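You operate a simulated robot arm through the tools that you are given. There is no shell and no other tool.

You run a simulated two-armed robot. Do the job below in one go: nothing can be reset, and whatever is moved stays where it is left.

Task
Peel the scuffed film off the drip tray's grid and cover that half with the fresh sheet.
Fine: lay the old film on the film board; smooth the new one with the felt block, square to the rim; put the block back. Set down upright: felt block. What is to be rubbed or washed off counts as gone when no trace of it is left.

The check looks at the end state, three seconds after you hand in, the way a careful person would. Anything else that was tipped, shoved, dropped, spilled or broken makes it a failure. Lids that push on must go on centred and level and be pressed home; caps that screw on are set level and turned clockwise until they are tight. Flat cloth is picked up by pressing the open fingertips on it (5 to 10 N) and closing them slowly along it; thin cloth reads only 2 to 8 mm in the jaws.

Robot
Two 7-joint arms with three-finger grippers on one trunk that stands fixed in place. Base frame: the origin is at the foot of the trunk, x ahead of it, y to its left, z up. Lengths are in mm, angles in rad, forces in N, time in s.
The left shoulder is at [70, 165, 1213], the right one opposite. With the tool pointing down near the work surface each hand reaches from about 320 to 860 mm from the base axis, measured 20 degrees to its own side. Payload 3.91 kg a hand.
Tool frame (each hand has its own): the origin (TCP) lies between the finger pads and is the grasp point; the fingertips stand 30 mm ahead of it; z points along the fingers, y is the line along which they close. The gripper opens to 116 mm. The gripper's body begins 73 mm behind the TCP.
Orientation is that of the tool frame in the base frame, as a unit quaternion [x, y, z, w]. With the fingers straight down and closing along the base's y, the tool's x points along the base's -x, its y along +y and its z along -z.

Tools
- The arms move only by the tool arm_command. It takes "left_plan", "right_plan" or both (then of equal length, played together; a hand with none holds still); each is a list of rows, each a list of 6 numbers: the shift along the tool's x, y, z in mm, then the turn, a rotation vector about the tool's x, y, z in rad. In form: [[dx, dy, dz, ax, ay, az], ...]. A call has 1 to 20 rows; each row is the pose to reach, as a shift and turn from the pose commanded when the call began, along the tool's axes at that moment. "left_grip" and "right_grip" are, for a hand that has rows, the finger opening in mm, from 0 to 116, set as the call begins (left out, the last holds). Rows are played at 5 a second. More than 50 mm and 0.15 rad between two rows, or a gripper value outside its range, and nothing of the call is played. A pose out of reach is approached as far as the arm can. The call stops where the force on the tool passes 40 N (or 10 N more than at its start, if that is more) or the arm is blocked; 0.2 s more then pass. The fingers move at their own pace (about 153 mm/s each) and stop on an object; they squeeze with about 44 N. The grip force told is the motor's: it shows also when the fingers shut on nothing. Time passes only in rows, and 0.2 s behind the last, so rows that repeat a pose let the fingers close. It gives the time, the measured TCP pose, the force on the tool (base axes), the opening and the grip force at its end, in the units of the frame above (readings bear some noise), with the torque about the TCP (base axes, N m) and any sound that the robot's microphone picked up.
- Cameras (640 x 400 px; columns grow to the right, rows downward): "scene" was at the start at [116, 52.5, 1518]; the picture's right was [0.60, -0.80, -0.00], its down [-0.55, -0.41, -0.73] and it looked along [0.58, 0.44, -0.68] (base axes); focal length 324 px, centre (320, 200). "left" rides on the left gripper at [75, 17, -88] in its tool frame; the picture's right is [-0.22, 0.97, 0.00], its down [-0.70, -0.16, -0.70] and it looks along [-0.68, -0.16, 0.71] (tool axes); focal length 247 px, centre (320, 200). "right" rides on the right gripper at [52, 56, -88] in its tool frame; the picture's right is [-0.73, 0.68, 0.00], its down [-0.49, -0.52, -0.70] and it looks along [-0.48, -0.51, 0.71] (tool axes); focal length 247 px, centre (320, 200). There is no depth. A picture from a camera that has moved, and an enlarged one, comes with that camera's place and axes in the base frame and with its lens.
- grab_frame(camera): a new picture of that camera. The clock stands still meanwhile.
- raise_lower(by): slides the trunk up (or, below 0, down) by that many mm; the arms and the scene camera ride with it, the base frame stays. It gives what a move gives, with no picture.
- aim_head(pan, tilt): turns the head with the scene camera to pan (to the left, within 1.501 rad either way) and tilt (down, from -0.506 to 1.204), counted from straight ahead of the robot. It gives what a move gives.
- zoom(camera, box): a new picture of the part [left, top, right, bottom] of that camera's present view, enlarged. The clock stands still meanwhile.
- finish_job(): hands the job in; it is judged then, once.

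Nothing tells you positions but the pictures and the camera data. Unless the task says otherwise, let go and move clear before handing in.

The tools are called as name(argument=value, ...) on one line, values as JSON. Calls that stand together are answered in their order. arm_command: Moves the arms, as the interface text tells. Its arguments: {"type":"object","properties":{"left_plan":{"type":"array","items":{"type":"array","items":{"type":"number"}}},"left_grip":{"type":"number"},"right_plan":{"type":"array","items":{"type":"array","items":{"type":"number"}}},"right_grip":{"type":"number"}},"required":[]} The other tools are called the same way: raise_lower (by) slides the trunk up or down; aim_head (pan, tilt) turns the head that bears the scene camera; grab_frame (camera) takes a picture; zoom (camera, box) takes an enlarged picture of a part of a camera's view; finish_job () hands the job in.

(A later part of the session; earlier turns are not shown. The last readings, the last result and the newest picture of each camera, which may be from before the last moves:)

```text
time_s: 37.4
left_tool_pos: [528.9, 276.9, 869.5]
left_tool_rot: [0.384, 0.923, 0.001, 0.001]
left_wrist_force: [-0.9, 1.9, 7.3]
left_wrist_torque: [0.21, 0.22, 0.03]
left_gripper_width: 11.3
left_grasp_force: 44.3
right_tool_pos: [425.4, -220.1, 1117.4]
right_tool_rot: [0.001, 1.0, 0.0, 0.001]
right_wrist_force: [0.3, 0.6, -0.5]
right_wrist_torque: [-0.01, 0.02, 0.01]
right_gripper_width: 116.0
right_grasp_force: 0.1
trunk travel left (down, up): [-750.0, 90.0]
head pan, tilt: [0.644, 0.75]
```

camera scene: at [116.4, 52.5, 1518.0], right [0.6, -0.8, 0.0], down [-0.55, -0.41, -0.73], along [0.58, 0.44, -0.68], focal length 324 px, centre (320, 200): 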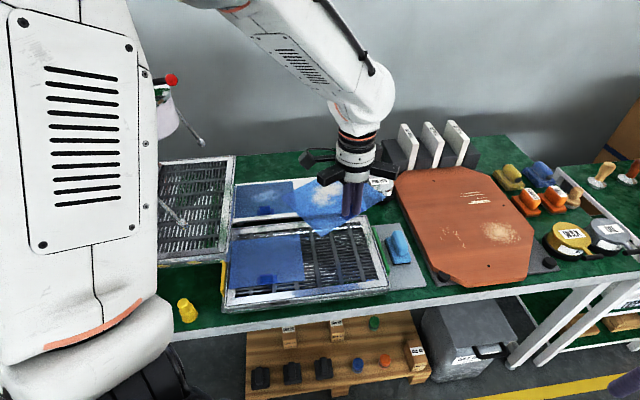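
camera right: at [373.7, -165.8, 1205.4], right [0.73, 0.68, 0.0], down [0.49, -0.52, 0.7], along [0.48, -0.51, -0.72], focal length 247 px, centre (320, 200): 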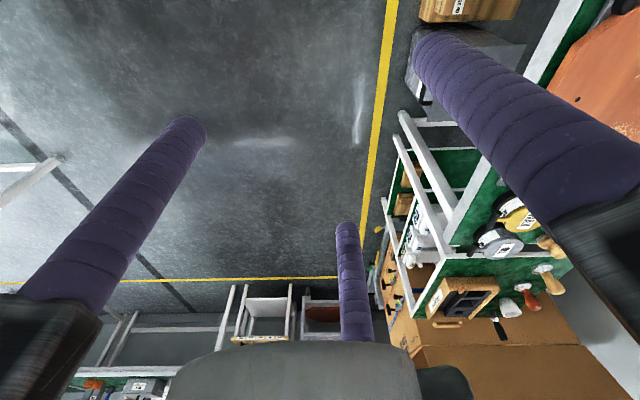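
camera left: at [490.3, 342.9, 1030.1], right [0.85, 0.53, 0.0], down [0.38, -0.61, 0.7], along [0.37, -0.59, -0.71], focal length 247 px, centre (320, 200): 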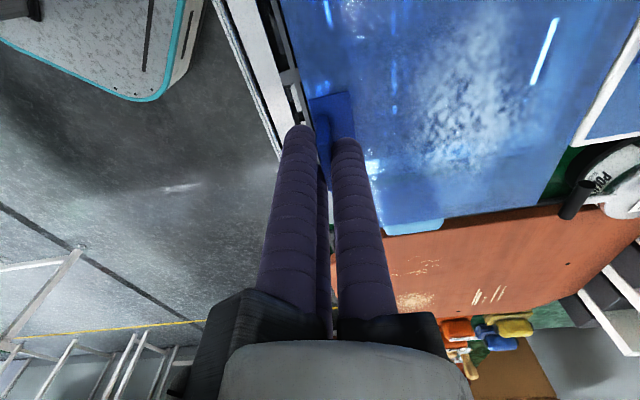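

It's in contact at 7 N. I'll ease off slightly, open and rise.

arm_command(left_plan=[[0, 0, -1, 0, 0, 0], [0, 0, -1, 0, 0, 0]])

arm_command(left_plan=[[0, 0, 0, 0, 0, 0], [0, 0, 0, 0, 0, 0], [0, 0, 0, 0, 0, 0]], left_grip=45)

arm_command(left_plan=[[0, 0, -15, 0, 0, 0], [0, 0, -40, 0, 0, 0], [0, 0, -80, 0, 0, 0], [0, 0, -120, 0, 0, 0], [0, 0, -160, 0, 0, 0], [0, 0, -200, 0, 0, 0], [40, 0, -200, 0, 0, 0], [80, 0, -200, 0, 0, 0], [120, 0, -200, 0, 0, 0], [120, 0, -200, 0, 0, 0]])

zoom(camera="scene", box=[200, 160, 440, 310])

grab_frame(camera="left")

```text
time_s: 38.0
left_tool_pos: [530.8, 278.0, 871.1]
left_tool_rot: [0.383, 0.924, -0.001, 0.0]
left_wrist_force: [-1.8, 1.1, -1.0]
left_wrist_torque: [-0.05, -0.01, 0.01]
left_gripper_width: 11.2
left_grasp_force: 44.4
right_tool_pos: [426.6, -219.6, 1117.8]
right_tool_rot: [0.001, 1.0, 0.0, 0.0]
right_wrist_force: [0.2, 0.7, 0.3]
right_wrist_torque: [0.0, -0.01, 0.01]
right_gripper_width: 115.9
right_grasp_force: 0.0
trunk travel left (down, up): [-750.0, 90.0]
head pan, tilt: [0.644, 0.75]
```

```text
time_s: 38.8
left_tool_pos: [530.4, 276.0, 871.6]
left_tool_rot: [0.384, 0.924, 0.0, -0.001]
left_wrist_force: [-0.1, 0.2, -0.4]
left_wrist_torque: [0.01, 0.01, 0.0]
left_gripper_width: 44.9
left_grasp_force: 0.0
right_tool_pos: [427.6, -219.8, 1118.7]
right_tool_rot: [0.001, 1.0, 0.0, -0.001]
right_wrist_force: [-0.1, 0.9, 0.4]
right_wrist_torque: [0.02, -0.01, 0.02]
right_gripper_width: 116.0
right_grasp_force: 0.0
trunk travel left (down, up): [-750.0, 90.0]
head pan, tilt: [0.644, 0.75]
```

```text
time_s: 41.0
left_tool_pos: [446.4, 364.1, 1069.7]
left_tool_rot: [0.383, 0.924, 0.001, -0.001]
left_wrist_force: [-0.5, -0.2, -1.6]
left_wrist_torque: [-0.02, 0.03, 0.01]
left_gripper_width: 44.8
left_grasp_force: 0.1
right_tool_pos: [427.5, -219.6, 1116.8]
right_tool_rot: [0.001, 1.0, 0.0, -0.001]
right_wrist_force: [-0.3, 0.4, 0.1]
right_wrist_torque: [-0.02, 0.02, -0.01]
right_gripper_width: 116.0
right_grasp_force: 0.0
trunk travel left (down, up): [-750.0, 90.0]
head pan, tilt: [0.644, 0.75]
```

```text
2.67 times, centred on (320, 235) of scene
camera zoom: at [117.1, 51.7, 1517.9], right [0.6, -0.8, 0.0], down [-0.55, -0.41, -0.73], along [0.58, 0.44, -0.68], focal length 864 px, centre (320, 107)
```

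zoom: 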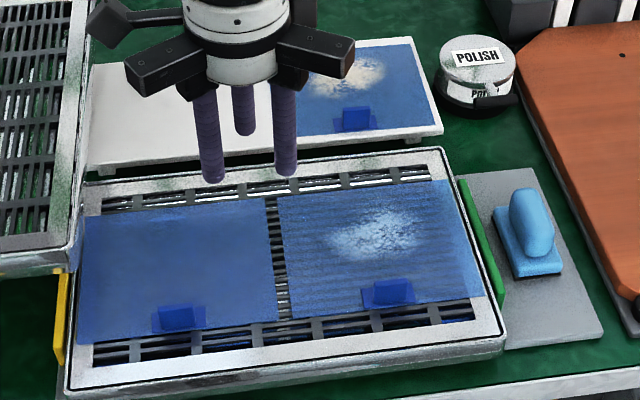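

```text
taken
camera left: at [405.6, 427.8, 1158.2], right [0.85, 0.53, 0.0], down [0.38, -0.61, 0.7], along [0.37, -0.59, -0.71], focal length 247 px, centre (320, 200)
```

left: 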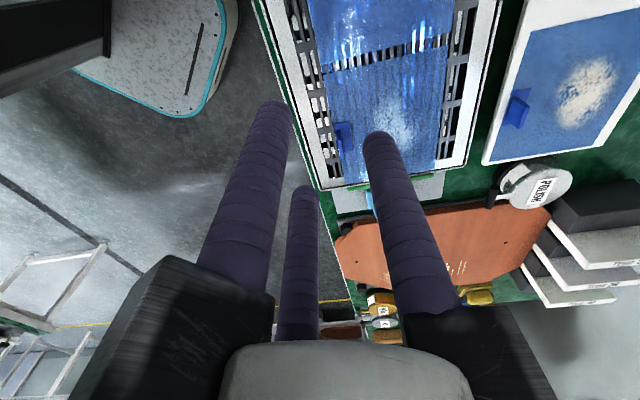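

The fresh sheet lies exactly where the old film was and looks square, with ripples and bubbles still to smooth out. Next I'll look closely at the felt block.

arm_command(left_plan=[[-32, 11, 0, 0, 0, 0], [-64, 22, 0, 0, 0, 0], [-96, 34, 20, 0, 0, 0], [-128, 45, 45, 0, 0, 0], [-161, 56, 70, 0, 0, 0], [-161, 56, 70, 0, 0, 0]], left_grip=90)

grab_frame(camera="left")

zoom(camera="left", box=[260, 80, 420, 200])

zoom(camera="scene", box=[360, 210, 440, 270])

```text
time_s: 42.4
left_tool_pos: [597.5, 286.2, 1001.8]
left_tool_rot: [0.384, 0.924, 0.001, 0.0]
left_wrist_force: [0.2, 0.2, 0.2]
left_wrist_torque: [0.03, -0.02, 0.0]
left_gripper_width: 90.2
left_grasp_force: 0.0
right_tool_pos: [425.5, -219.4, 1117.7]
right_tool_rot: [0.001, 1.0, 0.001, 0.0]
right_wrist_force: [-0.1, 0.6, -0.4]
right_wrist_torque: [-0.01, -0.03, 0.03]
right_gripper_width: 115.9
right_grasp_force: 0.0
trunk travel left (down, up): [-750.0, 90.0]
head pan, tilt: [0.644, 0.75]
```

```text
taken
camera left: at [556.0, 351.4, 1089.8], right [0.85, 0.53, 0.0], down [0.38, -0.61, 0.7], along [0.37, -0.59, -0.71], focal length 247 px, centre (320, 200)
```

left: 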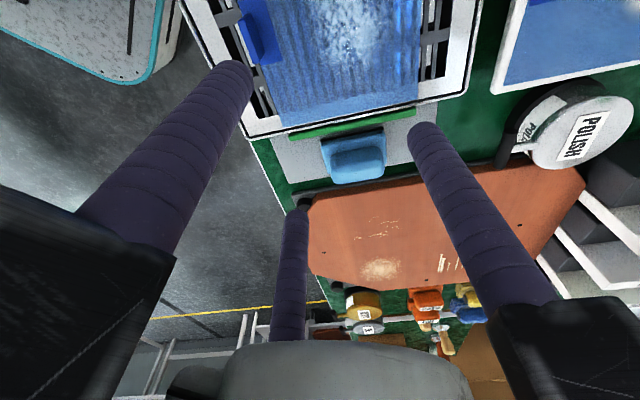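

```text
3.33 times, centred on (340, 140) of left
camera zoom: at [556.0, 351.4, 1089.8], right [0.85, 0.53, 0.0], down [0.38, -0.61, 0.7], along [0.37, -0.59, -0.71], focal length 823 px, centre (253, 400)
```

zoom: 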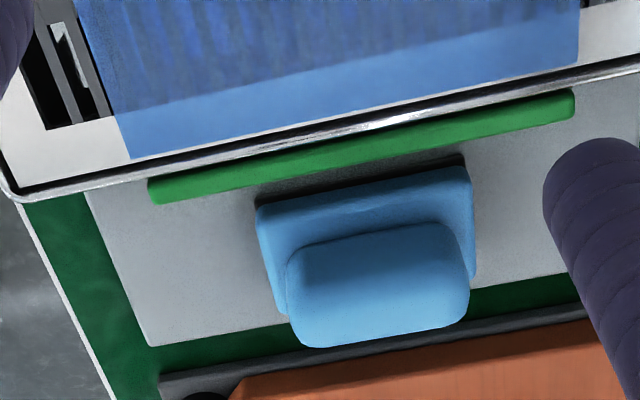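

```text
6.67 times, centred on (400, 240) of scene
camera zoom: at [114.5, 52.7, 1518.2], right [0.6, -0.8, 0.0], down [-0.54, -0.41, -0.73], along [0.59, 0.44, -0.68], focal length 2160 px, centre (-213, -67)
```

zoom: 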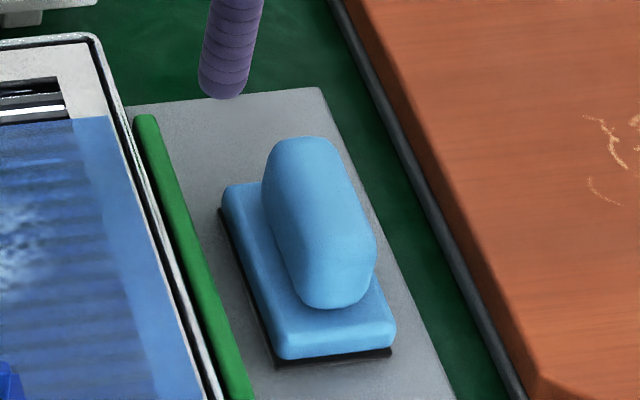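

The block's base is about 80 × 46 mm, aligned with the tray and centred near (693, 217), with its top near z 812. The handle stands about 40 mm above that and runs along the tray's depth. I'll grip it with two fingers on its sides and one at its far end, so I'll hover there first.

arm_command(left_plan=[[-29, 8, 10, 0, 0, 0], [-58, 15, 30, 0, 0, 0], [-87, 23, 56, 0, 0, 0], [-116, 30.4, 82, 0, 0, 0], [-116, 30.4, 82, 0, 0, 0]], left_grip=50)

grab_frame(camera="left")

zoom(camera="left", box=[240, 60, 400, 180])

zoom(camera="scene", box=[360, 190, 440, 270])

```text
time_s: 43.6
left_tool_pos: [701.0, 224.9, 920.4]
left_tool_rot: [0.384, 0.923, 0.0, 0.001]
left_wrist_force: [0.6, -0.3, -0.5]
left_wrist_torque: [0.03, -0.06, -0.02]
left_gripper_width: 50.2
left_grasp_force: 0.0
right_tool_pos: [425.2, -219.4, 1117.3]
right_tool_rot: [0.001, 1.0, 0.0, 0.001]
right_wrist_force: [0.7, -0.6, 0.5]
right_wrist_torque: [-0.02, -0.06, -0.02]
right_gripper_width: 116.1
right_grasp_force: 0.1
trunk travel left (down, up): [-750.0, 90.0]
head pan, tilt: [0.644, 0.75]
```

```text
taken
camera left: at [660.6, 288.9, 1007.9], right [0.85, 0.53, 0.0], down [0.38, -0.61, 0.7], along [0.37, -0.59, -0.71], focal length 247 px, centre (320, 200)
```

left: 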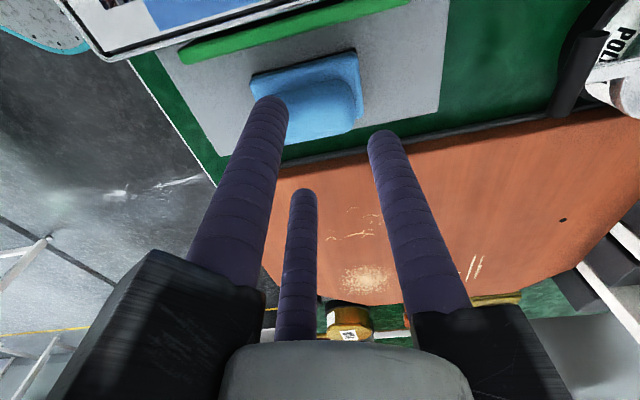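

```text
3.33 times, centred on (320, 120) of left
camera zoom: at [660.6, 288.9, 1007.9], right [0.85, 0.53, 0.0], down [0.38, -0.61, 0.7], along [0.37, -0.59, -0.71], focal length 823 px, centre (320, 467)
```

zoom: 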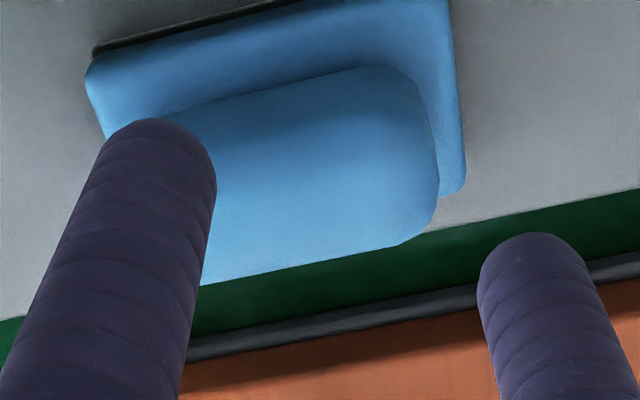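

```text
5.00 times, centred on (400, 230) of scene
camera zoom: at [114.5, 52.6, 1518.2], right [0.6, -0.8, 0.0], down [-0.54, -0.41, -0.73], along [0.59, 0.44, -0.68], focal length 1620 px, centre (-80, 50)
```

zoom: 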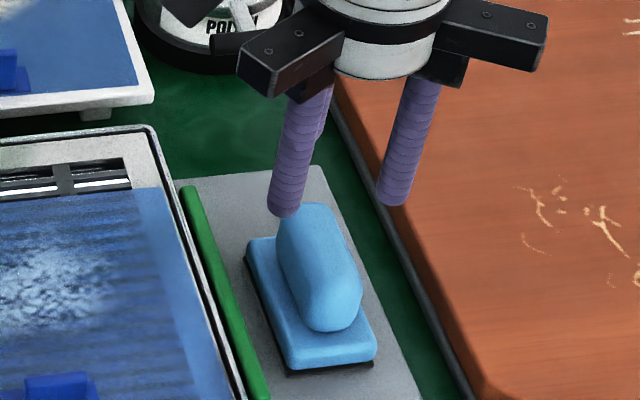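

arm_command(left_plan=[[-3.6, -2, 15, 0, 0, 0], [-3.6, -2, 30, 0, 0, 0], [-3.6, -2, 43, 0, 0, 0], [-3.6, -2, 43, 0, 0, 0]])

zoom(camera="left", box=[220, 60, 420, 200])

zoom(camera="scene", box=[360, 200, 440, 260])

```text
time_s: 44.6
left_tool_pos: [702.5, 221.3, 874.8]
left_tool_rot: [0.385, 0.923, 0.001, 0.001]
left_wrist_force: [-0.2, 0.2, 0.1]
left_wrist_torque: [0.01, -0.04, 0.02]
left_gripper_width: 49.8
left_grasp_force: 0.0
right_tool_pos: [427.3, -219.3, 1117.6]
right_tool_rot: [0.002, 1.0, 0.0, 0.0]
right_wrist_force: [0.1, 0.3, -0.2]
right_wrist_torque: [-0.04, -0.01, 0.01]
right_gripper_width: 115.8
right_grasp_force: 0.1
trunk travel left (down, up): [-750.0, 90.0]
head pan, tilt: [0.644, 0.75]
```

```text
2.86 times, centred on (320, 130) of left
camera zoom: at [662.3, 286.4, 963.0], right [0.85, 0.53, 0.0], down [0.38, -0.61, 0.7], along [0.37, -0.59, -0.71], focal length 706 px, centre (320, 400)
```

zoom: 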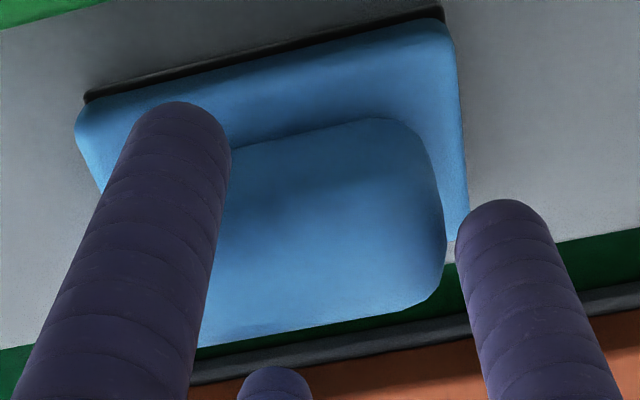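

```text
6.67 times, centred on (400, 230) of scene
camera zoom: at [116.0, 52.1, 1518.0], right [0.6, -0.8, 0.0], down [-0.55, -0.41, -0.73], along [0.58, 0.44, -0.68], focal length 2160 px, centre (-213, 0)
```

zoom: 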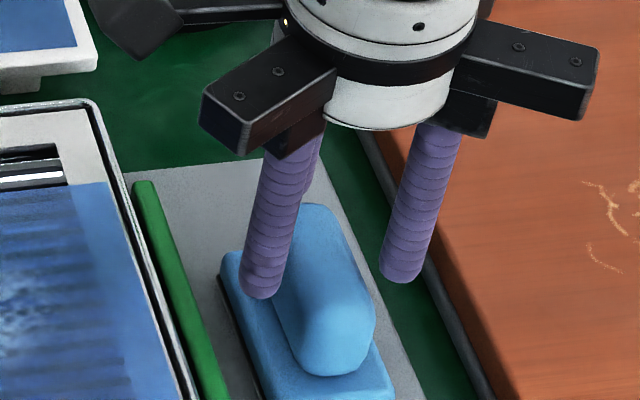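

The handle turns out thinner and taller than I first judged, about 24 mm thick with its top near z 850. I'll shift 6 mm along it and go down.

arm_command(left_plan=[[0.7, 6, 0, 0, 0, 0], [0.7, 6, 8, 0, 0, 0], [0.7, 6, 16, 0, 0, 0], [0.7, 6, 23, 0, 0, 0], [0.7, 6, 23, 0, 0, 0]])

zoom(camera="left", box=[220, 60, 420, 200])

zoom(camera="scene", box=[360, 200, 440, 260])

```text
time_s: 45.8
left_tool_pos: [705.5, 227.7, 851.6]
left_tool_rot: [0.384, 0.923, 0.0, -0.001]
left_wrist_force: [-0.2, 0.3, -0.1]
left_wrist_torque: [0.0, -0.02, 0.02]
left_gripper_width: 49.8
left_grasp_force: 0.1
right_tool_pos: [426.6, -221.0, 1118.1]
right_tool_rot: [0.0, 1.0, 0.0, 0.0]
right_wrist_force: [0.4, -0.8, 0.5]
right_wrist_torque: [0.02, 0.0, 0.0]
right_gripper_width: 116.0
right_grasp_force: 0.0
trunk travel left (down, up): [-750.0, 90.0]
head pan, tilt: [0.644, 0.75]
```

```text
2.86 times, centred on (320, 130) of left
camera zoom: at [665.6, 292.1, 940.9], right [0.85, 0.53, 0.0], down [0.38, -0.61, 0.7], along [0.37, -0.59, -0.71], focal length 706 px, centre (320, 400)
```

zoom: 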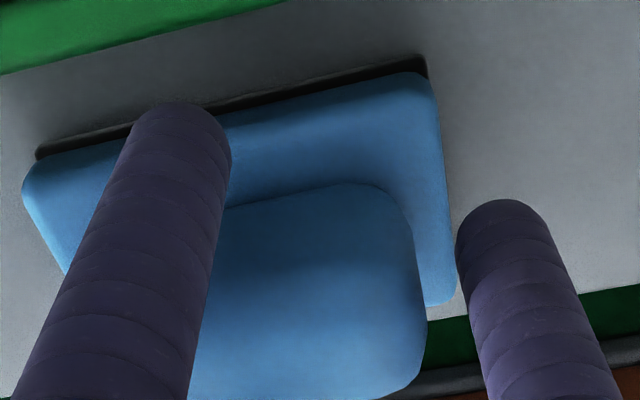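

```text
6.67 times, centred on (400, 230) of scene
camera zoom: at [115.9, 52.2, 1518.1], right [0.6, -0.8, 0.0], down [-0.55, -0.41, -0.73], along [0.58, 0.44, -0.68], focal length 2160 px, centre (-213, 0)
```

zoom: 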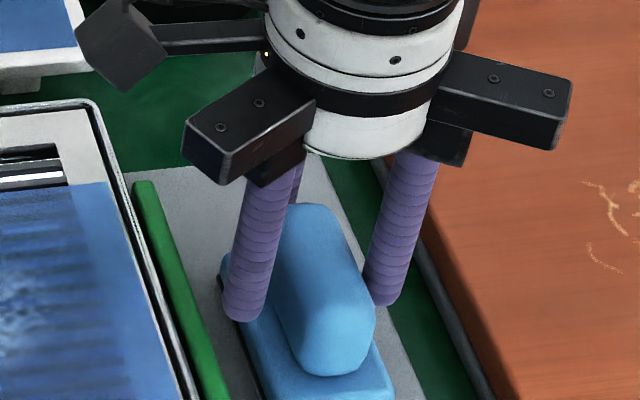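

The fingers straddle the handle with clearance, so I'll close.

arm_command(left_plan=[[0, 0, 0, 0, 0, 0], [0, 0, 0, 0, 0, 0]], left_grip=34)

zoom(camera="left", box=[220, 60, 420, 200])

zoom(camera="scene", box=[360, 200, 440, 260])

```text
time_s: 46.4
left_tool_pos: [706.0, 227.9, 852.8]
left_tool_rot: [0.384, 0.924, 0.0, 0.0]
left_wrist_force: [1.4, -0.5, 0.5]
left_wrist_torque: [0.03, -0.02, 0.0]
left_gripper_width: 35.9
left_grasp_force: 43.8
right_tool_pos: [427.1, -219.6, 1117.7]
right_tool_rot: [0.001, 1.0, 0.0, -0.001]
right_wrist_force: [0.2, 0.8, -0.1]
right_wrist_torque: [-0.02, 0.0, 0.0]
right_gripper_width: 116.0
right_grasp_force: 0.0
trunk travel left (down, up): [-750.0, 90.0]
head pan, tilt: [0.644, 0.75]
```

```text
2.86 times, centred on (320, 130) of left
camera zoom: at [665.7, 292.2, 941.0], right [0.85, 0.53, 0.0], down [0.38, -0.61, 0.7], along [0.37, -0.59, -0.71], focal length 706 px, centre (320, 400)
```

zoom: 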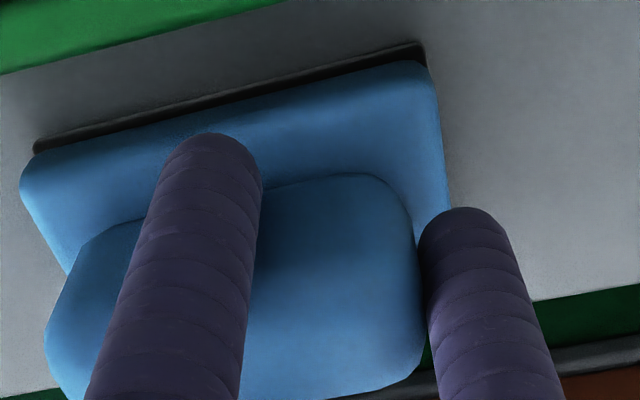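

```text
6.67 times, centred on (400, 230) of scene
camera zoom: at [116.1, 52.3, 1518.0], right [0.6, -0.8, 0.0], down [-0.55, -0.41, -0.73], along [0.58, 0.44, -0.68], focal length 2160 px, centre (-213, 0)
```

zoom: 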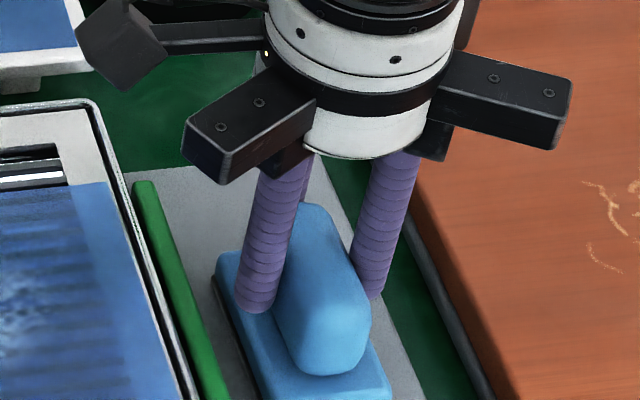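

arm_command(left_plan=[[0, 0, 0, 0, 0, 0], [0, 0, 0, 0, 0, 0]], left_grip=0)

arm_command(left_plan=[[0, 0, -5, 0, 0, 0], [0, 0, -15, 0, 0, 0], [0, 0, -30, 0, 0, 0], [0, 0, -45, 0, 0, 0], [0, 0, -60, 0, 0, 0], [0, 0, -60, 0, 0, 0]])

grab_frame(camera="left")

zoom(camera="scene", box=[280, 160, 440, 280])

```text
time_s: 47.0
left_tool_pos: [705.3, 227.8, 852.0]
left_tool_rot: [0.383, 0.924, 0.0, 0.0]
left_wrist_force: [0.2, -0.3, 0.7]
left_wrist_torque: [0.0, -0.02, 0.01]
left_gripper_width: 36.0
left_grasp_force: 44.3
right_tool_pos: [425.7, -220.2, 1117.7]
right_tool_rot: [0.0, 1.0, 0.0, -0.001]
right_wrist_force: [-0.3, -0.4, 0.6]
right_wrist_torque: [0.0, 0.0, 0.02]
right_gripper_width: 116.1
right_grasp_force: 0.1
trunk travel left (down, up): [-750.0, 90.0]
head pan, tilt: [0.644, 0.75]
```

```text
time_s: 48.4
left_tool_pos: [706.3, 228.8, 912.1]
left_tool_rot: [0.383, 0.924, 0.0, 0.0]
left_wrist_force: [-0.1, -0.5, -0.4]
left_wrist_torque: [0.01, 0.0, -0.03]
left_gripper_width: 35.8
left_grasp_force: 44.4
right_tool_pos: [426.9, -219.5, 1117.0]
right_tool_rot: [0.001, 1.0, 0.0, -0.001]
right_wrist_force: [0.1, -0.7, 0.1]
right_wrist_torque: [0.01, -0.01, 0.0]
right_gripper_width: 115.8
right_grasp_force: 0.0
trunk travel left (down, up): [-750.0, 90.0]
head pan, tilt: [0.644, 0.75]
```

```text
taken
camera left: at [666.6, 292.4, 1000.8], right [0.85, 0.53, 0.0], down [0.38, -0.61, 0.7], along [0.37, -0.59, -0.71], focal length 247 px, centre (320, 200)
```

left: 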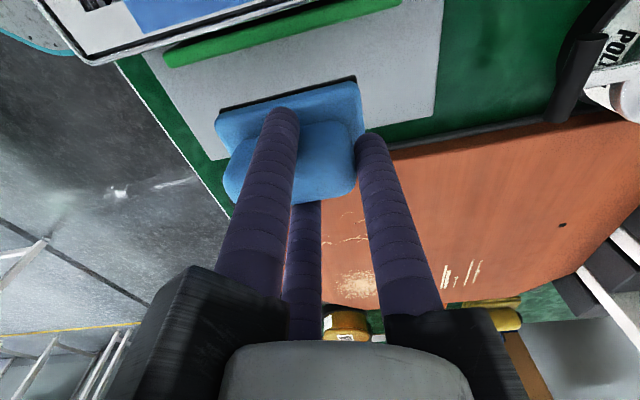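

```text
3.33 times, centred on (360, 220) of scene
camera zoom: at [116.5, 52.4, 1518.0], right [0.6, -0.8, 0.0], down [-0.55, -0.41, -0.73], along [0.58, 0.44, -0.68], focal length 1080 px, centre (187, 133)
```

zoom: 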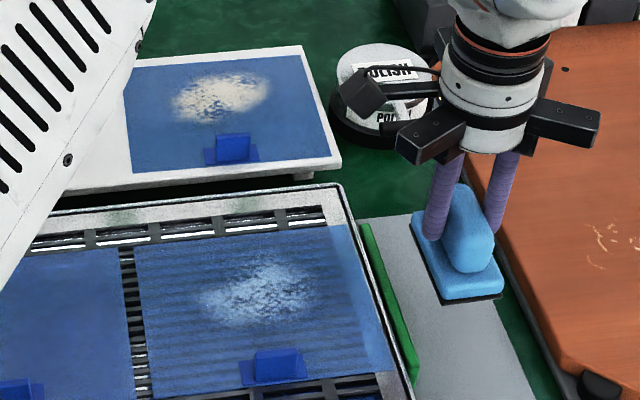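

The block is held level. I'll carry it over the middle of the fresh sheet, clear of the tab, and lower it close to the surface.

arm_command(left_plan=[[40, 0, -8, 0, 0, 0], [80, -1, -8, 0, 0, 0], [120, -2, -8, 0, 0, 0], [161, -2, -8, 0, 0, 0], [161, -2, 5, 0, 0, 0], [161, -2, 14, 0, 0, 0], [161, -2, 14, 0, 0, 0]])

grab_frame(camera="left")

zoom(camera="scene", box=[280, 180, 420, 290])

```text
time_s: 50.0
left_tool_pos: [591.8, 341.9, 897.7]
left_tool_rot: [0.384, 0.923, -0.001, 0.0]
left_wrist_force: [0.2, -0.2, 0.1]
left_wrist_torque: [0.0, -0.01, -0.01]
left_gripper_width: 36.0
left_grasp_force: 44.1
right_tool_pos: [426.4, -219.2, 1118.1]
right_tool_rot: [0.001, 1.0, 0.0, -0.001]
right_wrist_force: [-0.2, -0.4, 0.1]
right_wrist_torque: [0.01, -0.01, -0.03]
right_gripper_width: 115.8
right_grasp_force: 0.0
trunk travel left (down, up): [-750.0, 90.0]
head pan, tilt: [0.644, 0.75]
```

```text
taken
camera left: at [551.5, 406.0, 985.9], right [0.85, 0.53, 0.0], down [0.38, -0.61, 0.7], along [0.37, -0.59, -0.71], focal length 247 px, centre (320, 200)
```

left: 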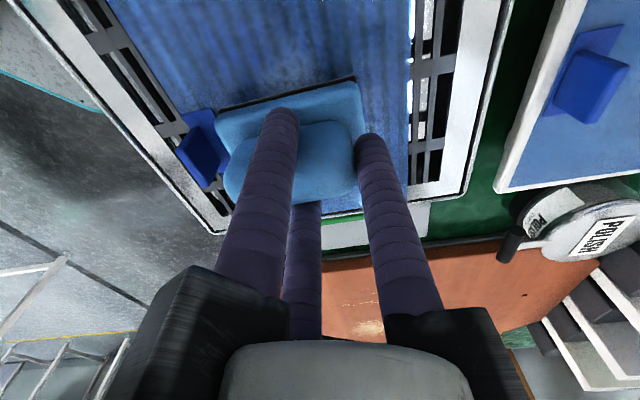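

```text
3.64 times, centred on (350, 235) of scene
camera zoom: at [115.3, 52.6, 1518.1], right [0.6, -0.8, 0.0], down [-0.55, -0.41, -0.73], along [0.58, 0.44, -0.68], focal length 1178 px, centre (211, 73)
```

zoom: 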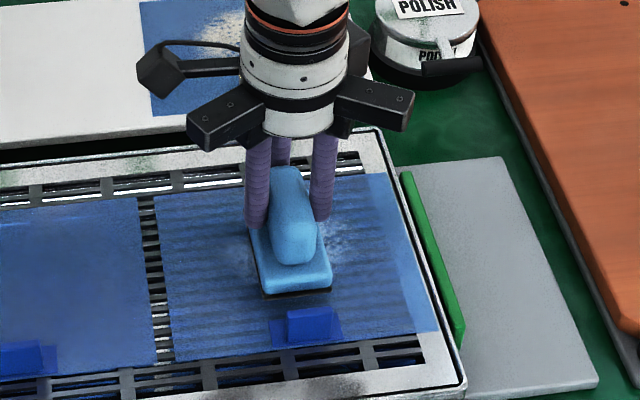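

arm_command(left_plan=[[0, 0, 3, 0, 0, 0], [0, 0, 6, 0, 0, 0], [0, 0, 8, 0, 0, 0], [0, 0, 8, 0, 0, 0]])

zoom(camera="scene", box=[280, 180, 420, 290])

```text
time_s: 51.0
left_tool_pos: [592.2, 341.2, 889.7]
left_tool_rot: [0.383, 0.924, 0.0, 0.0]
left_wrist_force: [-0.7, -0.8, -0.5]
left_wrist_torque: [0.01, -0.01, -0.06]
left_gripper_width: 35.8
left_grasp_force: 43.9
right_tool_pos: [427.2, -220.3, 1117.7]
right_tool_rot: [0.001, 1.0, 0.0, 0.0]
right_wrist_force: [-0.6, 0.1, 0.1]
right_wrist_torque: [0.01, -0.02, -0.01]
right_gripper_width: 115.8
right_grasp_force: 0.0
trunk travel left (down, up): [-750.0, 90.0]
head pan, tilt: [0.644, 0.75]
```

```text
3.64 times, centred on (350, 235) of scene
camera zoom: at [116.0, 52.4, 1518.0], right [0.6, -0.8, 0.0], down [-0.55, -0.41, -0.73], along [0.58, 0.44, -0.68], focal length 1178 px, centre (211, 73)
```

zoom: 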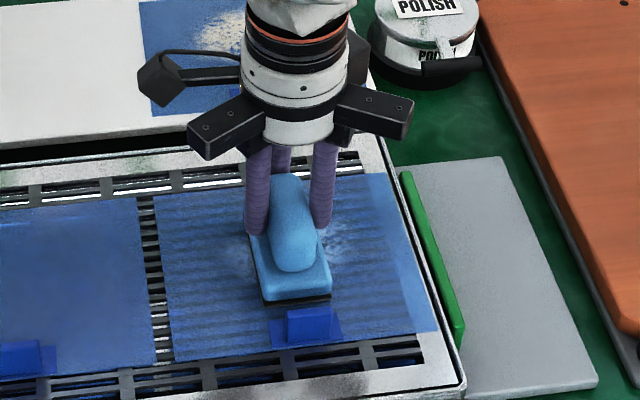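

arm_command(left_plan=[[0, 0, 2, 0, 0, 0], [0, 0, 4, 0, 0, 0], [0, 0, 4, 0, 0, 0]])

```text
time_s: 51.8
left_tool_pos: [591.7, 339.7, 888.7]
left_tool_rot: [0.384, 0.923, 0.001, 0.003]
left_wrist_force: [2.9, 2.7, 22.3]
left_wrist_torque: [-0.28, 0.43, 0.0]
left_gripper_width: 35.6
left_grasp_force: 43.8
right_tool_pos: [424.8, -220.6, 1117.1]
right_tool_rot: [0.001, 1.0, 0.0, 0.0]
right_wrist_force: [-0.8, 0.1, 0.0]
right_wrist_torque: [-0.06, -0.01, 0.02]
right_gripper_width: 115.9
right_grasp_force: 0.0
trunk travel left (down, up): [-750.0, 90.0]
head pan, tilt: [0.644, 0.75]
```

Contact at about 889, with 22 N of pressure. I'll ease to a lighter press and see what the sheet does.

arm_command(left_plan=[[0, 0, -1.8, 0, 0, 0], [0, 0, -1.8, 0, 0, 0]])

arm_command(left_plan=[[-6, 0, 0, 0, 0, 0], [-12, 0, 0, 0, 0, 0], [-18, 0, 0, 0, 0, 0], [-24, 0, 0, 0, 0, 0], [-24, 0, 0, 0, 0, 0]])

zoom(camera="scene", box=[280, 180, 420, 290])

grab_frame(camera="left")

```text
time_s: 52.4
left_tool_pos: [590.6, 340.6, 889.8]
left_tool_rot: [0.384, 0.923, 0.0, 0.001]
left_wrist_force: [4.9, 2.7, 16.7]
left_wrist_torque: [0.0, -0.06, 0.05]
left_gripper_width: 35.8
left_grasp_force: 43.7
right_tool_pos: [426.1, -220.8, 1117.3]
right_tool_rot: [0.001, 1.0, 0.002, 0.0]
right_wrist_force: [0.1, 0.3, 0.6]
right_wrist_torque: [-0.02, -0.03, 0.01]
right_gripper_width: 115.9
right_grasp_force: 0.0
trunk travel left (down, up): [-750.0, 90.0]
head pan, tilt: [0.644, 0.75]
```

```text
time_s: 53.6
left_tool_pos: [606.5, 323.9, 888.6]
left_tool_rot: [0.384, 0.923, 0.001, 0.001]
left_wrist_force: [-4.8, 3.6, 14.0]
left_wrist_torque: [0.05, 0.35, -0.09]
left_gripper_width: 35.6
left_grasp_force: 43.7
right_tool_pos: [423.8, -220.2, 1116.8]
right_tool_rot: [0.001, 1.0, 0.0, 0.0]
right_wrist_force: [-0.7, 0.1, 0.1]
right_wrist_torque: [0.02, 0.0, -0.02]
right_gripper_width: 116.2
right_grasp_force: 0.0
trunk travel left (down, up): [-750.0, 90.0]
head pan, tilt: [0.644, 0.75]
```

```text
3.64 times, centred on (350, 235) of scene
camera zoom: at [113.7, 52.0, 1518.3], right [0.6, -0.8, 0.0], down [-0.54, -0.41, -0.73], along [0.59, 0.44, -0.68], focal length 1178 px, centre (211, 73)
```

zoom: 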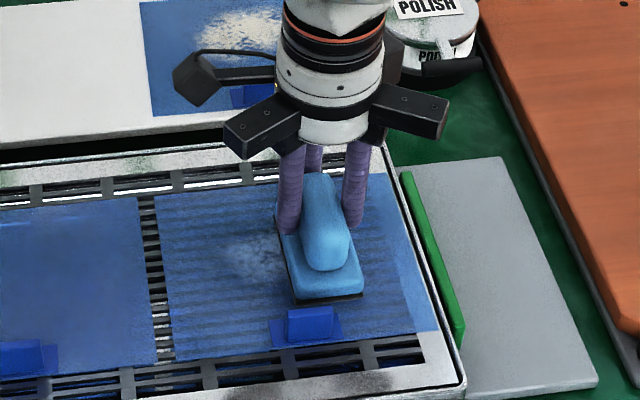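

```text
taken
camera left: at [566.4, 388.3, 977.3], right [0.85, 0.53, 0.0], down [0.38, -0.61, 0.7], along [0.37, -0.59, -0.71], focal length 247 px, centre (320, 200)
```

left: 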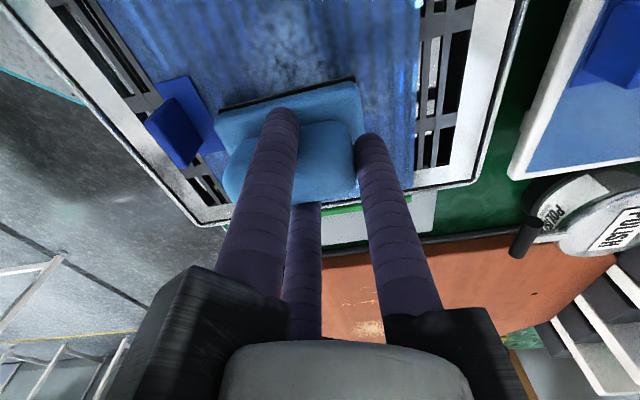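

The sheet hasn't shifted, and the bubbles fade where the felt passes. I'll stroke across the middle band from edge to edge.

arm_command(left_plan=[[-10, 0, 0, 0, 0, 0], [-20, 0, 0, 0, 0, 0], [-31, 0, 0, 0, 0, 0], [-42, 0, 0, 0, 0, 0], [-30, 0, 0, 0, 0, 0], [-18, 0, 0, 0, 0, 0], [-6, 0, 0, 0, 0, 0], [6, 0, 0, 0, 0, 0], [18, 0, 0, 0, 0, 0], [30, 0, 0, 0, 0, 0], [42, 0, 0, 0, 0, 0], [54, 0, 0, 0, 0, 0], [66, 0, 0, 0, 0, 0], [78, 0, 0, 0, 0, 0], [88, 0, 0, 0, 0, 0], [88, 0, 0, 0, 0, 0]])

zoom(camera="scene", box=[280, 180, 420, 290])

grab_frame(camera="left")

```text
time_s: 57.0
left_tool_pos: [545.3, 387.8, 888.7]
left_tool_rot: [0.384, 0.924, 0.002, 0.0]
left_wrist_force: [1.4, -0.6, 7.0]
left_wrist_torque: [-0.08, -0.04, 0.03]
left_gripper_width: 35.6
left_grasp_force: 43.8
right_tool_pos: [425.9, -220.4, 1117.2]
right_tool_rot: [0.001, 1.0, 0.001, -0.001]
right_wrist_force: [0.4, 0.0, 0.2]
right_wrist_torque: [0.02, 0.02, 0.01]
right_gripper_width: 115.9
right_grasp_force: 0.0
trunk travel left (down, up): [-750.0, 90.0]
head pan, tilt: [0.644, 0.75]
```

```text
3.64 times, centred on (350, 235) of scene
camera zoom: at [115.5, 51.5, 1518.1], right [0.6, -0.8, 0.0], down [-0.55, -0.41, -0.73], along [0.58, 0.44, -0.68], focal length 1178 px, centre (211, 73)
```

zoom: 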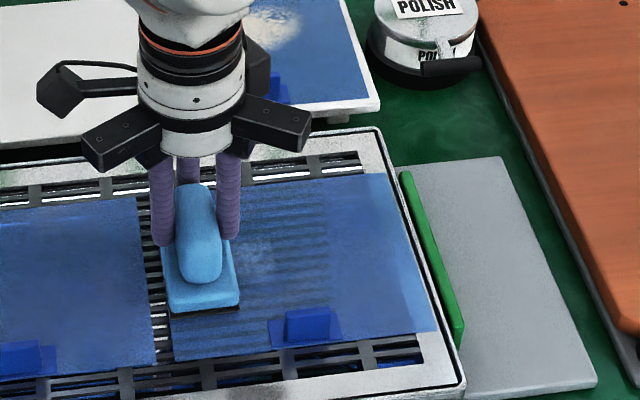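

```text
taken
camera left: at [505.2, 451.9, 977.4], right [0.85, 0.53, 0.0], down [0.38, -0.61, 0.7], along [0.37, -0.59, -0.71], focal length 247 px, centre (320, 200)
```

left: 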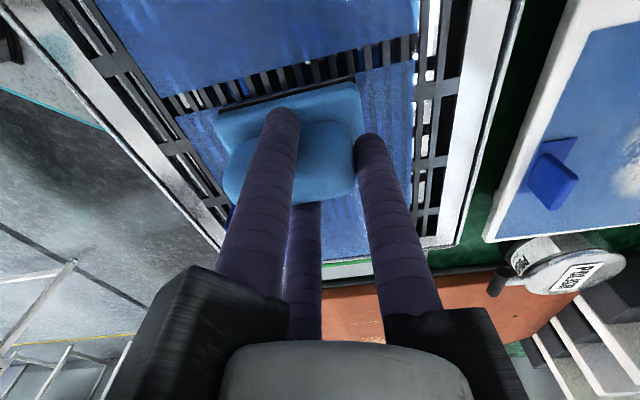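

The bubbles are nearly gone and the right part is smooth, with some ripples left in the middle and on the left. I'll press slightly more and stroke the back band.

arm_command(left_plan=[[0, 10, 0.8, 0, 0, 0], [0, 20, 0.8, 0, 0, 0], [0, 30, 0.8, 0, 0, 0], [-9, 30, 0.8, 0, 0, 0], [-18, 30, 0.8, 0, 0, 0], [-27, 30, 0.8, 0, 0, 0], [-36, 30, 0.8, 0, 0, 0], [-45, 30, 0.8, 0, 0, 0], [-54, 30, 0.8, 0, 0, 0], [-63, 30, 0.8, 0, 0, 0], [-72, 30, 0.8, 0, 0, 0], [-81, 30, 0.8, 0, 0, 0], [-90, 30, 0.8, 0, 0, 0], [-99, 30, 0.8, 0, 0, 0], [-108, 30, 0.8, 0, 0, 0], [-117, 30, 0.8, 0, 0, 0], [-126, 30, 0.8, 0, 0, 0], [-132, 30, 0.8, 0, 0, 0], [-132, 30, 0.8, 0, 0, 0]])

zoom(camera="scene", box=[280, 180, 420, 290])

```text
time_s: 61.0
left_tool_pos: [659.8, 314.0, 888.1]
left_tool_rot: [0.383, 0.924, 0.001, 0.0]
left_wrist_force: [-1.1, 1.3, 5.7]
left_wrist_torque: [0.04, 0.1, 0.01]
left_gripper_width: 35.7
left_grasp_force: 44.4
right_tool_pos: [426.9, -219.6, 1117.4]
right_tool_rot: [0.001, 1.0, 0.0, 0.0]
right_wrist_force: [0.7, 0.2, -0.8]
right_wrist_torque: [0.04, 0.0, 0.02]
right_gripper_width: 115.9
right_grasp_force: 0.0
trunk travel left (down, up): [-750.0, 90.0]
head pan, tilt: [0.644, 0.75]
```

```text
3.64 times, centred on (350, 235) of scene
camera zoom: at [115.0, 52.2, 1518.1], right [0.6, -0.8, 0.0], down [-0.55, -0.41, -0.73], along [0.59, 0.44, -0.68], focal length 1178 px, centre (211, 73)
```

zoom: 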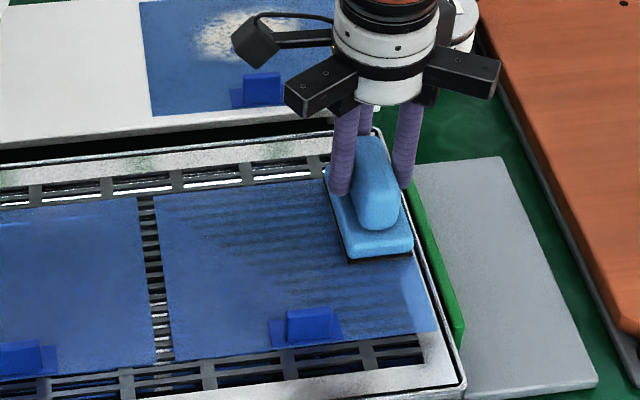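

The mottled patch is gone in that band; what's left looks like grid showing through with the reflections. I'll cover the front-right corner beside the tab, then the front band behind the tab.

arm_command(left_plan=[[4, -10, 0, 0, 0, 0], [4, -22, 0, 0, 0, 0], [4, -34, 0, 0, 0, 0], [4, -46, 0, 0, 0, 0], [4, -56, 0, 0, 0, 0], [4, -62, 0, 0, 0, 0], [9, -62, 0, 0, 0, 0], [14, -62, 0, 0, 0, 0], [14, -50, 0, 0, 0, 0], [14, -38, 0, 0, 0, 0], [14, -38, 0, 0, 0, 0]])

zoom(camera="scene", box=[280, 180, 420, 290])

```text
time_s: 63.4
left_tool_pos: [624.3, 299.1, 889.5]
left_tool_rot: [0.385, 0.923, 0.0, 0.0]
left_wrist_force: [-1.9, -0.4, 2.7]
left_wrist_torque: [-0.03, 0.08, -0.03]
left_gripper_width: 35.5
left_grasp_force: 43.8
right_tool_pos: [426.1, -219.7, 1117.2]
right_tool_rot: [0.001, 1.0, 0.0, 0.0]
right_wrist_force: [0.5, -0.2, -0.2]
right_wrist_torque: [0.02, 0.03, 0.01]
right_gripper_width: 116.0
right_grasp_force: 0.1
trunk travel left (down, up): [-750.0, 90.0]
head pan, tilt: [0.644, 0.75]
```

```text
3.64 times, centred on (350, 235) of scene
camera zoom: at [115.5, 52.0, 1518.0], right [0.6, -0.8, 0.0], down [-0.55, -0.41, -0.73], along [0.58, 0.44, -0.68], focal length 1178 px, centre (211, 73)
```

zoom: 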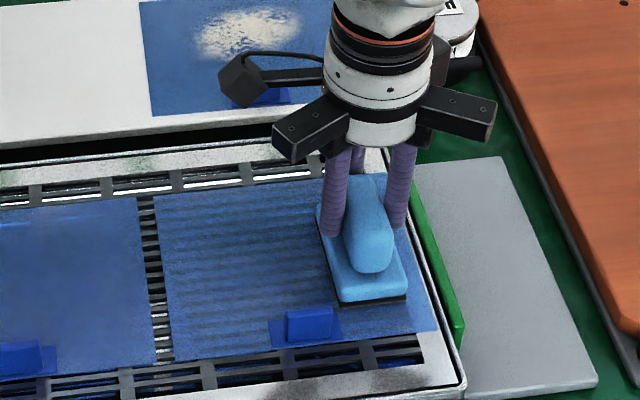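

arm_command(left_plan=[[5, -2, 1.2, 0, 0, 0], [15, -2, 1.2, 0, 0, 0], [25, -2, 1.2, 0, 0, 0], [35, -2, 1.2, 0, 0, 0], [45, -2, 1.2, 0, 0, 0], [55, -2, 1.2, 0, 0, 0], [65, -2, 1.2, 0, 0, 0], [75, -2, 1.2, 0, 0, 0], [85, -2, 1.2, 0, 0, 0], [95, -2, 1.2, 0, 0, 0], [105, -2, 1.2, 0, 0, 0], [112, -2, 1.2, 0, 0, 0], [118, -2, 1.2, 0, 0, 0], [118, -12, 1.2, 0, 0, 0], [118, -24, 1.2, 0, 0, 0], [114, -26, 1.2, 0, 0, 0], [108, -26, 1.2, 0, 0, 0], [108, -14, 1.2, 0, 0, 0], [108, -2, 1.2, 0, 0, 0], [108, -2, 1.2, 0, 0, 0]])

zoom(camera="scene", box=[280, 180, 420, 290])

```text
time_s: 66.9
left_tool_pos: [522.7, 362.5, 888.3]
left_tool_rot: [0.384, 0.923, 0.003, -0.001]
left_wrist_force: [-7.2, 5.1, 22.2]
left_wrist_torque: [-0.22, 0.53, -0.11]
left_gripper_width: 35.6
left_grasp_force: 44.0
right_tool_pos: [423.2, -220.5, 1118.9]
right_tool_rot: [0.0, 1.0, 0.001, 0.001]
right_wrist_force: [0.0, 0.1, 0.7]
right_wrist_torque: [0.04, -0.01, -0.03]
right_gripper_width: 116.1
right_grasp_force: 0.0
trunk travel left (down, up): [-750.0, 90.0]
head pan, tilt: [0.644, 0.75]
stopped in row 17 (left hand): the force on the tool passed its limit at 43 N (the readings are from after the stop); the commanded pose is now the measured one
```

```text
3.64 times, centred on (350, 235) of scene
camera zoom: at [112.2, 51.3, 1518.1], right [0.6, -0.8, 0.0], down [-0.54, -0.41, -0.73], along [0.59, 0.44, -0.68], focal length 1178 px, centre (211, 73)
```

zoom: 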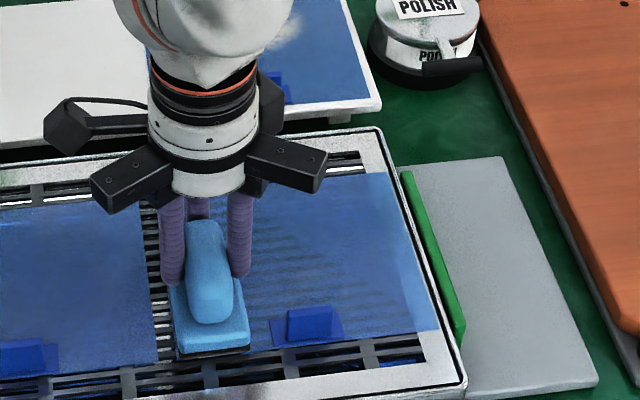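

The force limit tripped at the front-left corner. I'll lift off now and inspect the sheet.

arm_command(left_plan=[[0, 0, -3, 0, 0, 0], [0, 0, -12, 0, 0, 0], [0, 0, -40, 0, 0, 0], [0, 30, -70, 0, 0, 0], [0, 75, -90, 0, 0, 0], [0, 120, -110, 0, 0, 0], [0, 160, -130, 0, 0, 0], [0, 160, -130, 0, 0, 0]])

zoom(camera="scene", box=[200, 160, 440, 310])

zoom(camera="scene", box=[290, 210, 390, 290])

grab_frame(camera="left")

```text
time_s: 68.7
left_tool_pos: [635.8, 474.4, 1017.2]
left_tool_rot: [0.383, 0.924, 0.001, -0.001]
left_wrist_force: [-0.1, -0.8, -0.7]
left_wrist_torque: [0.0, 0.01, 0.03]
left_gripper_width: 35.4
left_grasp_force: 43.9
right_tool_pos: [426.1, -220.1, 1117.3]
right_tool_rot: [0.001, 1.0, 0.0, 0.0]
right_wrist_force: [-0.6, -0.5, 0.8]
right_wrist_torque: [0.02, -0.04, -0.02]
right_gripper_width: 116.1
right_grasp_force: 0.1
trunk travel left (down, up): [-750.0, 90.0]
head pan, tilt: [0.644, 0.75]
```

```text
2.67 times, centred on (320, 235) of scene
camera zoom: at [115.6, 52.0, 1518.1], right [0.6, -0.8, 0.0], down [-0.55, -0.41, -0.73], along [0.58, 0.44, -0.68], focal length 864 px, centre (320, 107)
```

zoom: 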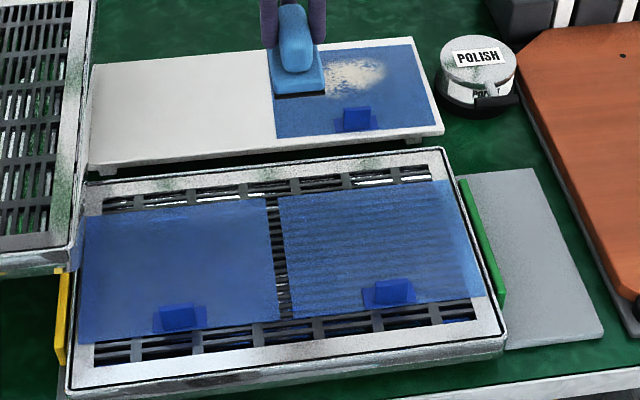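

```text
5.00 times, centred on (340, 250) of scene
camera zoom: at [115.6, 52.0, 1518.1], right [0.6, -0.8, 0.0], down [-0.55, -0.41, -0.73], along [0.58, 0.44, -0.68], focal length 1620 px, centre (220, -50)
```

zoom: 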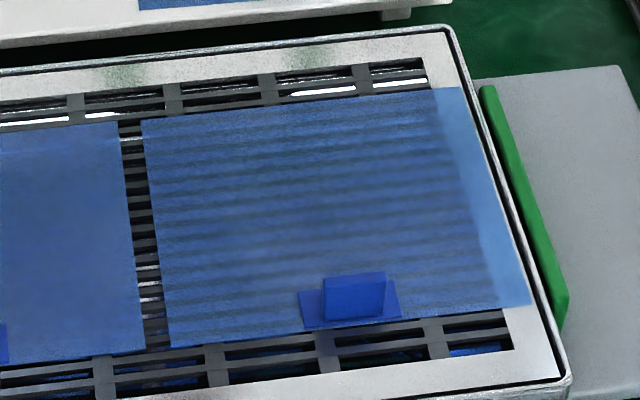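

```text
taken
camera left: at [596.5, 538.8, 1105.8], right [0.85, 0.53, 0.0], down [0.38, -0.61, 0.7], along [0.37, -0.59, -0.72], focal length 247 px, centre (320, 200)
```

left: 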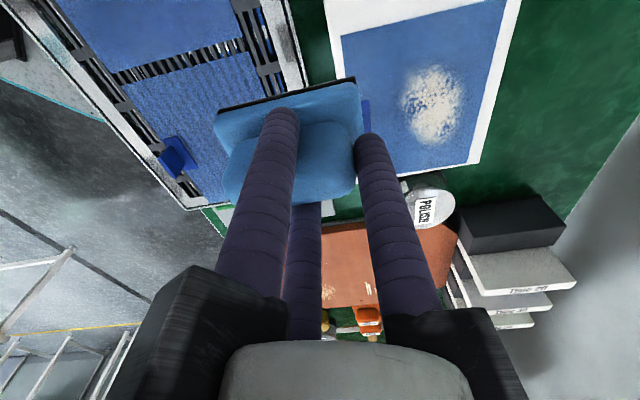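

zoom(camera="scene", box=[300, 222, 370, 262])

zoom(camera="scene", box=[340, 222, 400, 282])

zoom(camera="scene", box=[225, 225, 310, 290])

zoom(camera="left", box=[40, 0, 340, 220])

```text
9.14 times, centred on (335, 242) of scene
camera zoom: at [115.6, 52.0, 1518.1], right [0.6, -0.8, 0.0], down [-0.55, -0.41, -0.73], along [0.58, 0.44, -0.68], focal length 2962 px, centre (183, -184)
```

zoom: 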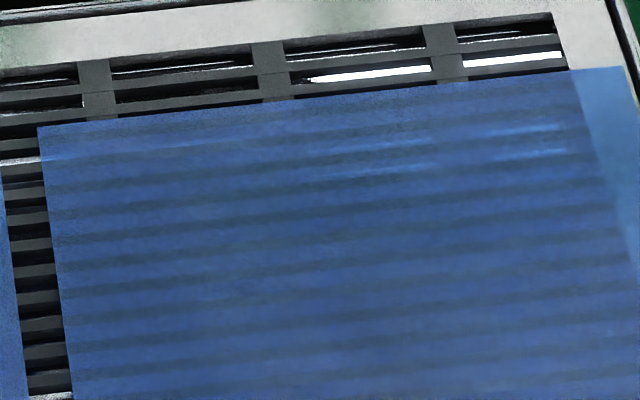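

```text
6.67 times, centred on (370, 252) of scene
camera zoom: at [115.6, 52.0, 1518.1], right [0.6, -0.8, 0.0], down [-0.55, -0.41, -0.73], along [0.58, 0.44, -0.68], focal length 2160 px, centre (-13, -147)
```

zoom: 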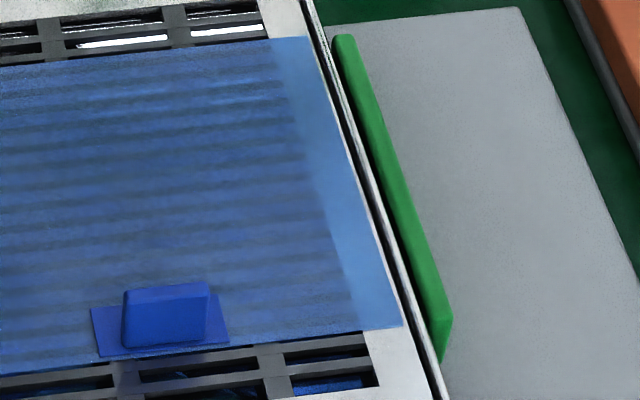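

```text
6.15 times, centred on (268, 258) of scene
camera zoom: at [115.6, 52.0, 1518.1], right [0.6, -0.8, 0.0], down [-0.55, -0.41, -0.73], along [0.58, 0.44, -0.68], focal length 1994 px, centre (643, -154)
```

zoom: 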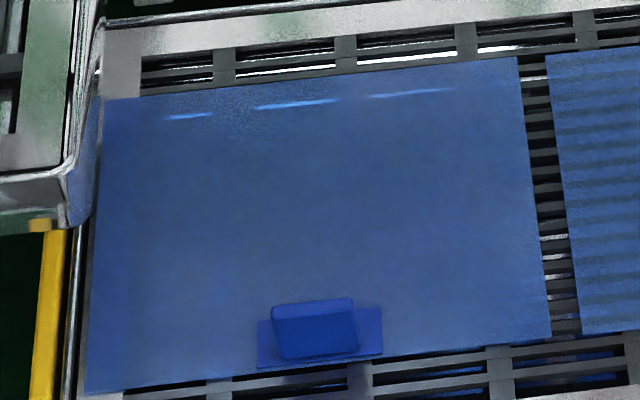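

```text
1.82 times, centred on (190, 110) of left
camera zoom: at [596.5, 538.8, 1105.8], right [0.85, 0.53, 0.0], down [0.38, -0.61, 0.7], along [0.37, -0.59, -0.72], focal length 449 px, centre (556, 364)
```

zoom: 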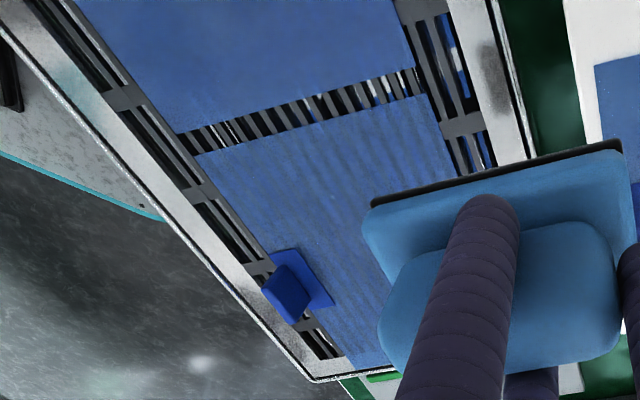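

The bubbles are gone over the whole sheet and it stayed in place to within about 1.5 mm. I'll check squareness at the gap, and the front and right margins.

zoom(camera="scene", box=[290, 225, 330, 285])

zoom(camera="scene", box=[340, 250, 400, 290])

```text
6.67 times, centred on (310, 255) of scene
camera zoom: at [115.6, 52.0, 1518.1], right [0.6, -0.8, 0.0], down [-0.55, -0.41, -0.73], along [0.58, 0.44, -0.68], focal length 2160 px, centre (387, -167)
```

zoom: 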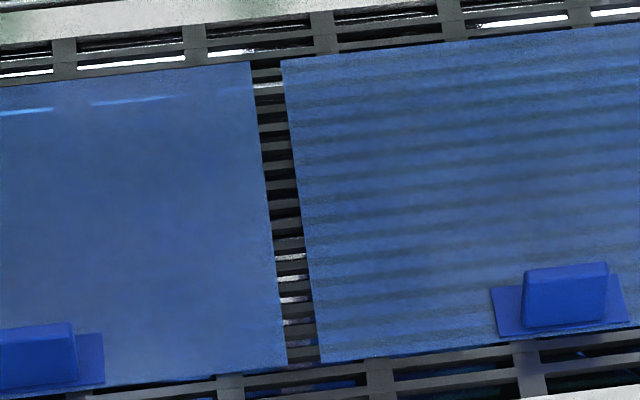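

```text
10.00 times, centred on (370, 270) of scene
camera zoom: at [115.6, 52.0, 1518.1], right [0.6, -0.8, 0.0], down [-0.55, -0.41, -0.73], along [0.58, 0.44, -0.68], focal length 3240 px, centre (-180, -500)
```

zoom: 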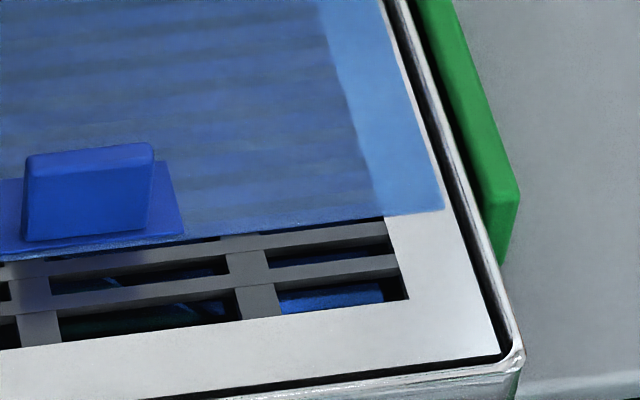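

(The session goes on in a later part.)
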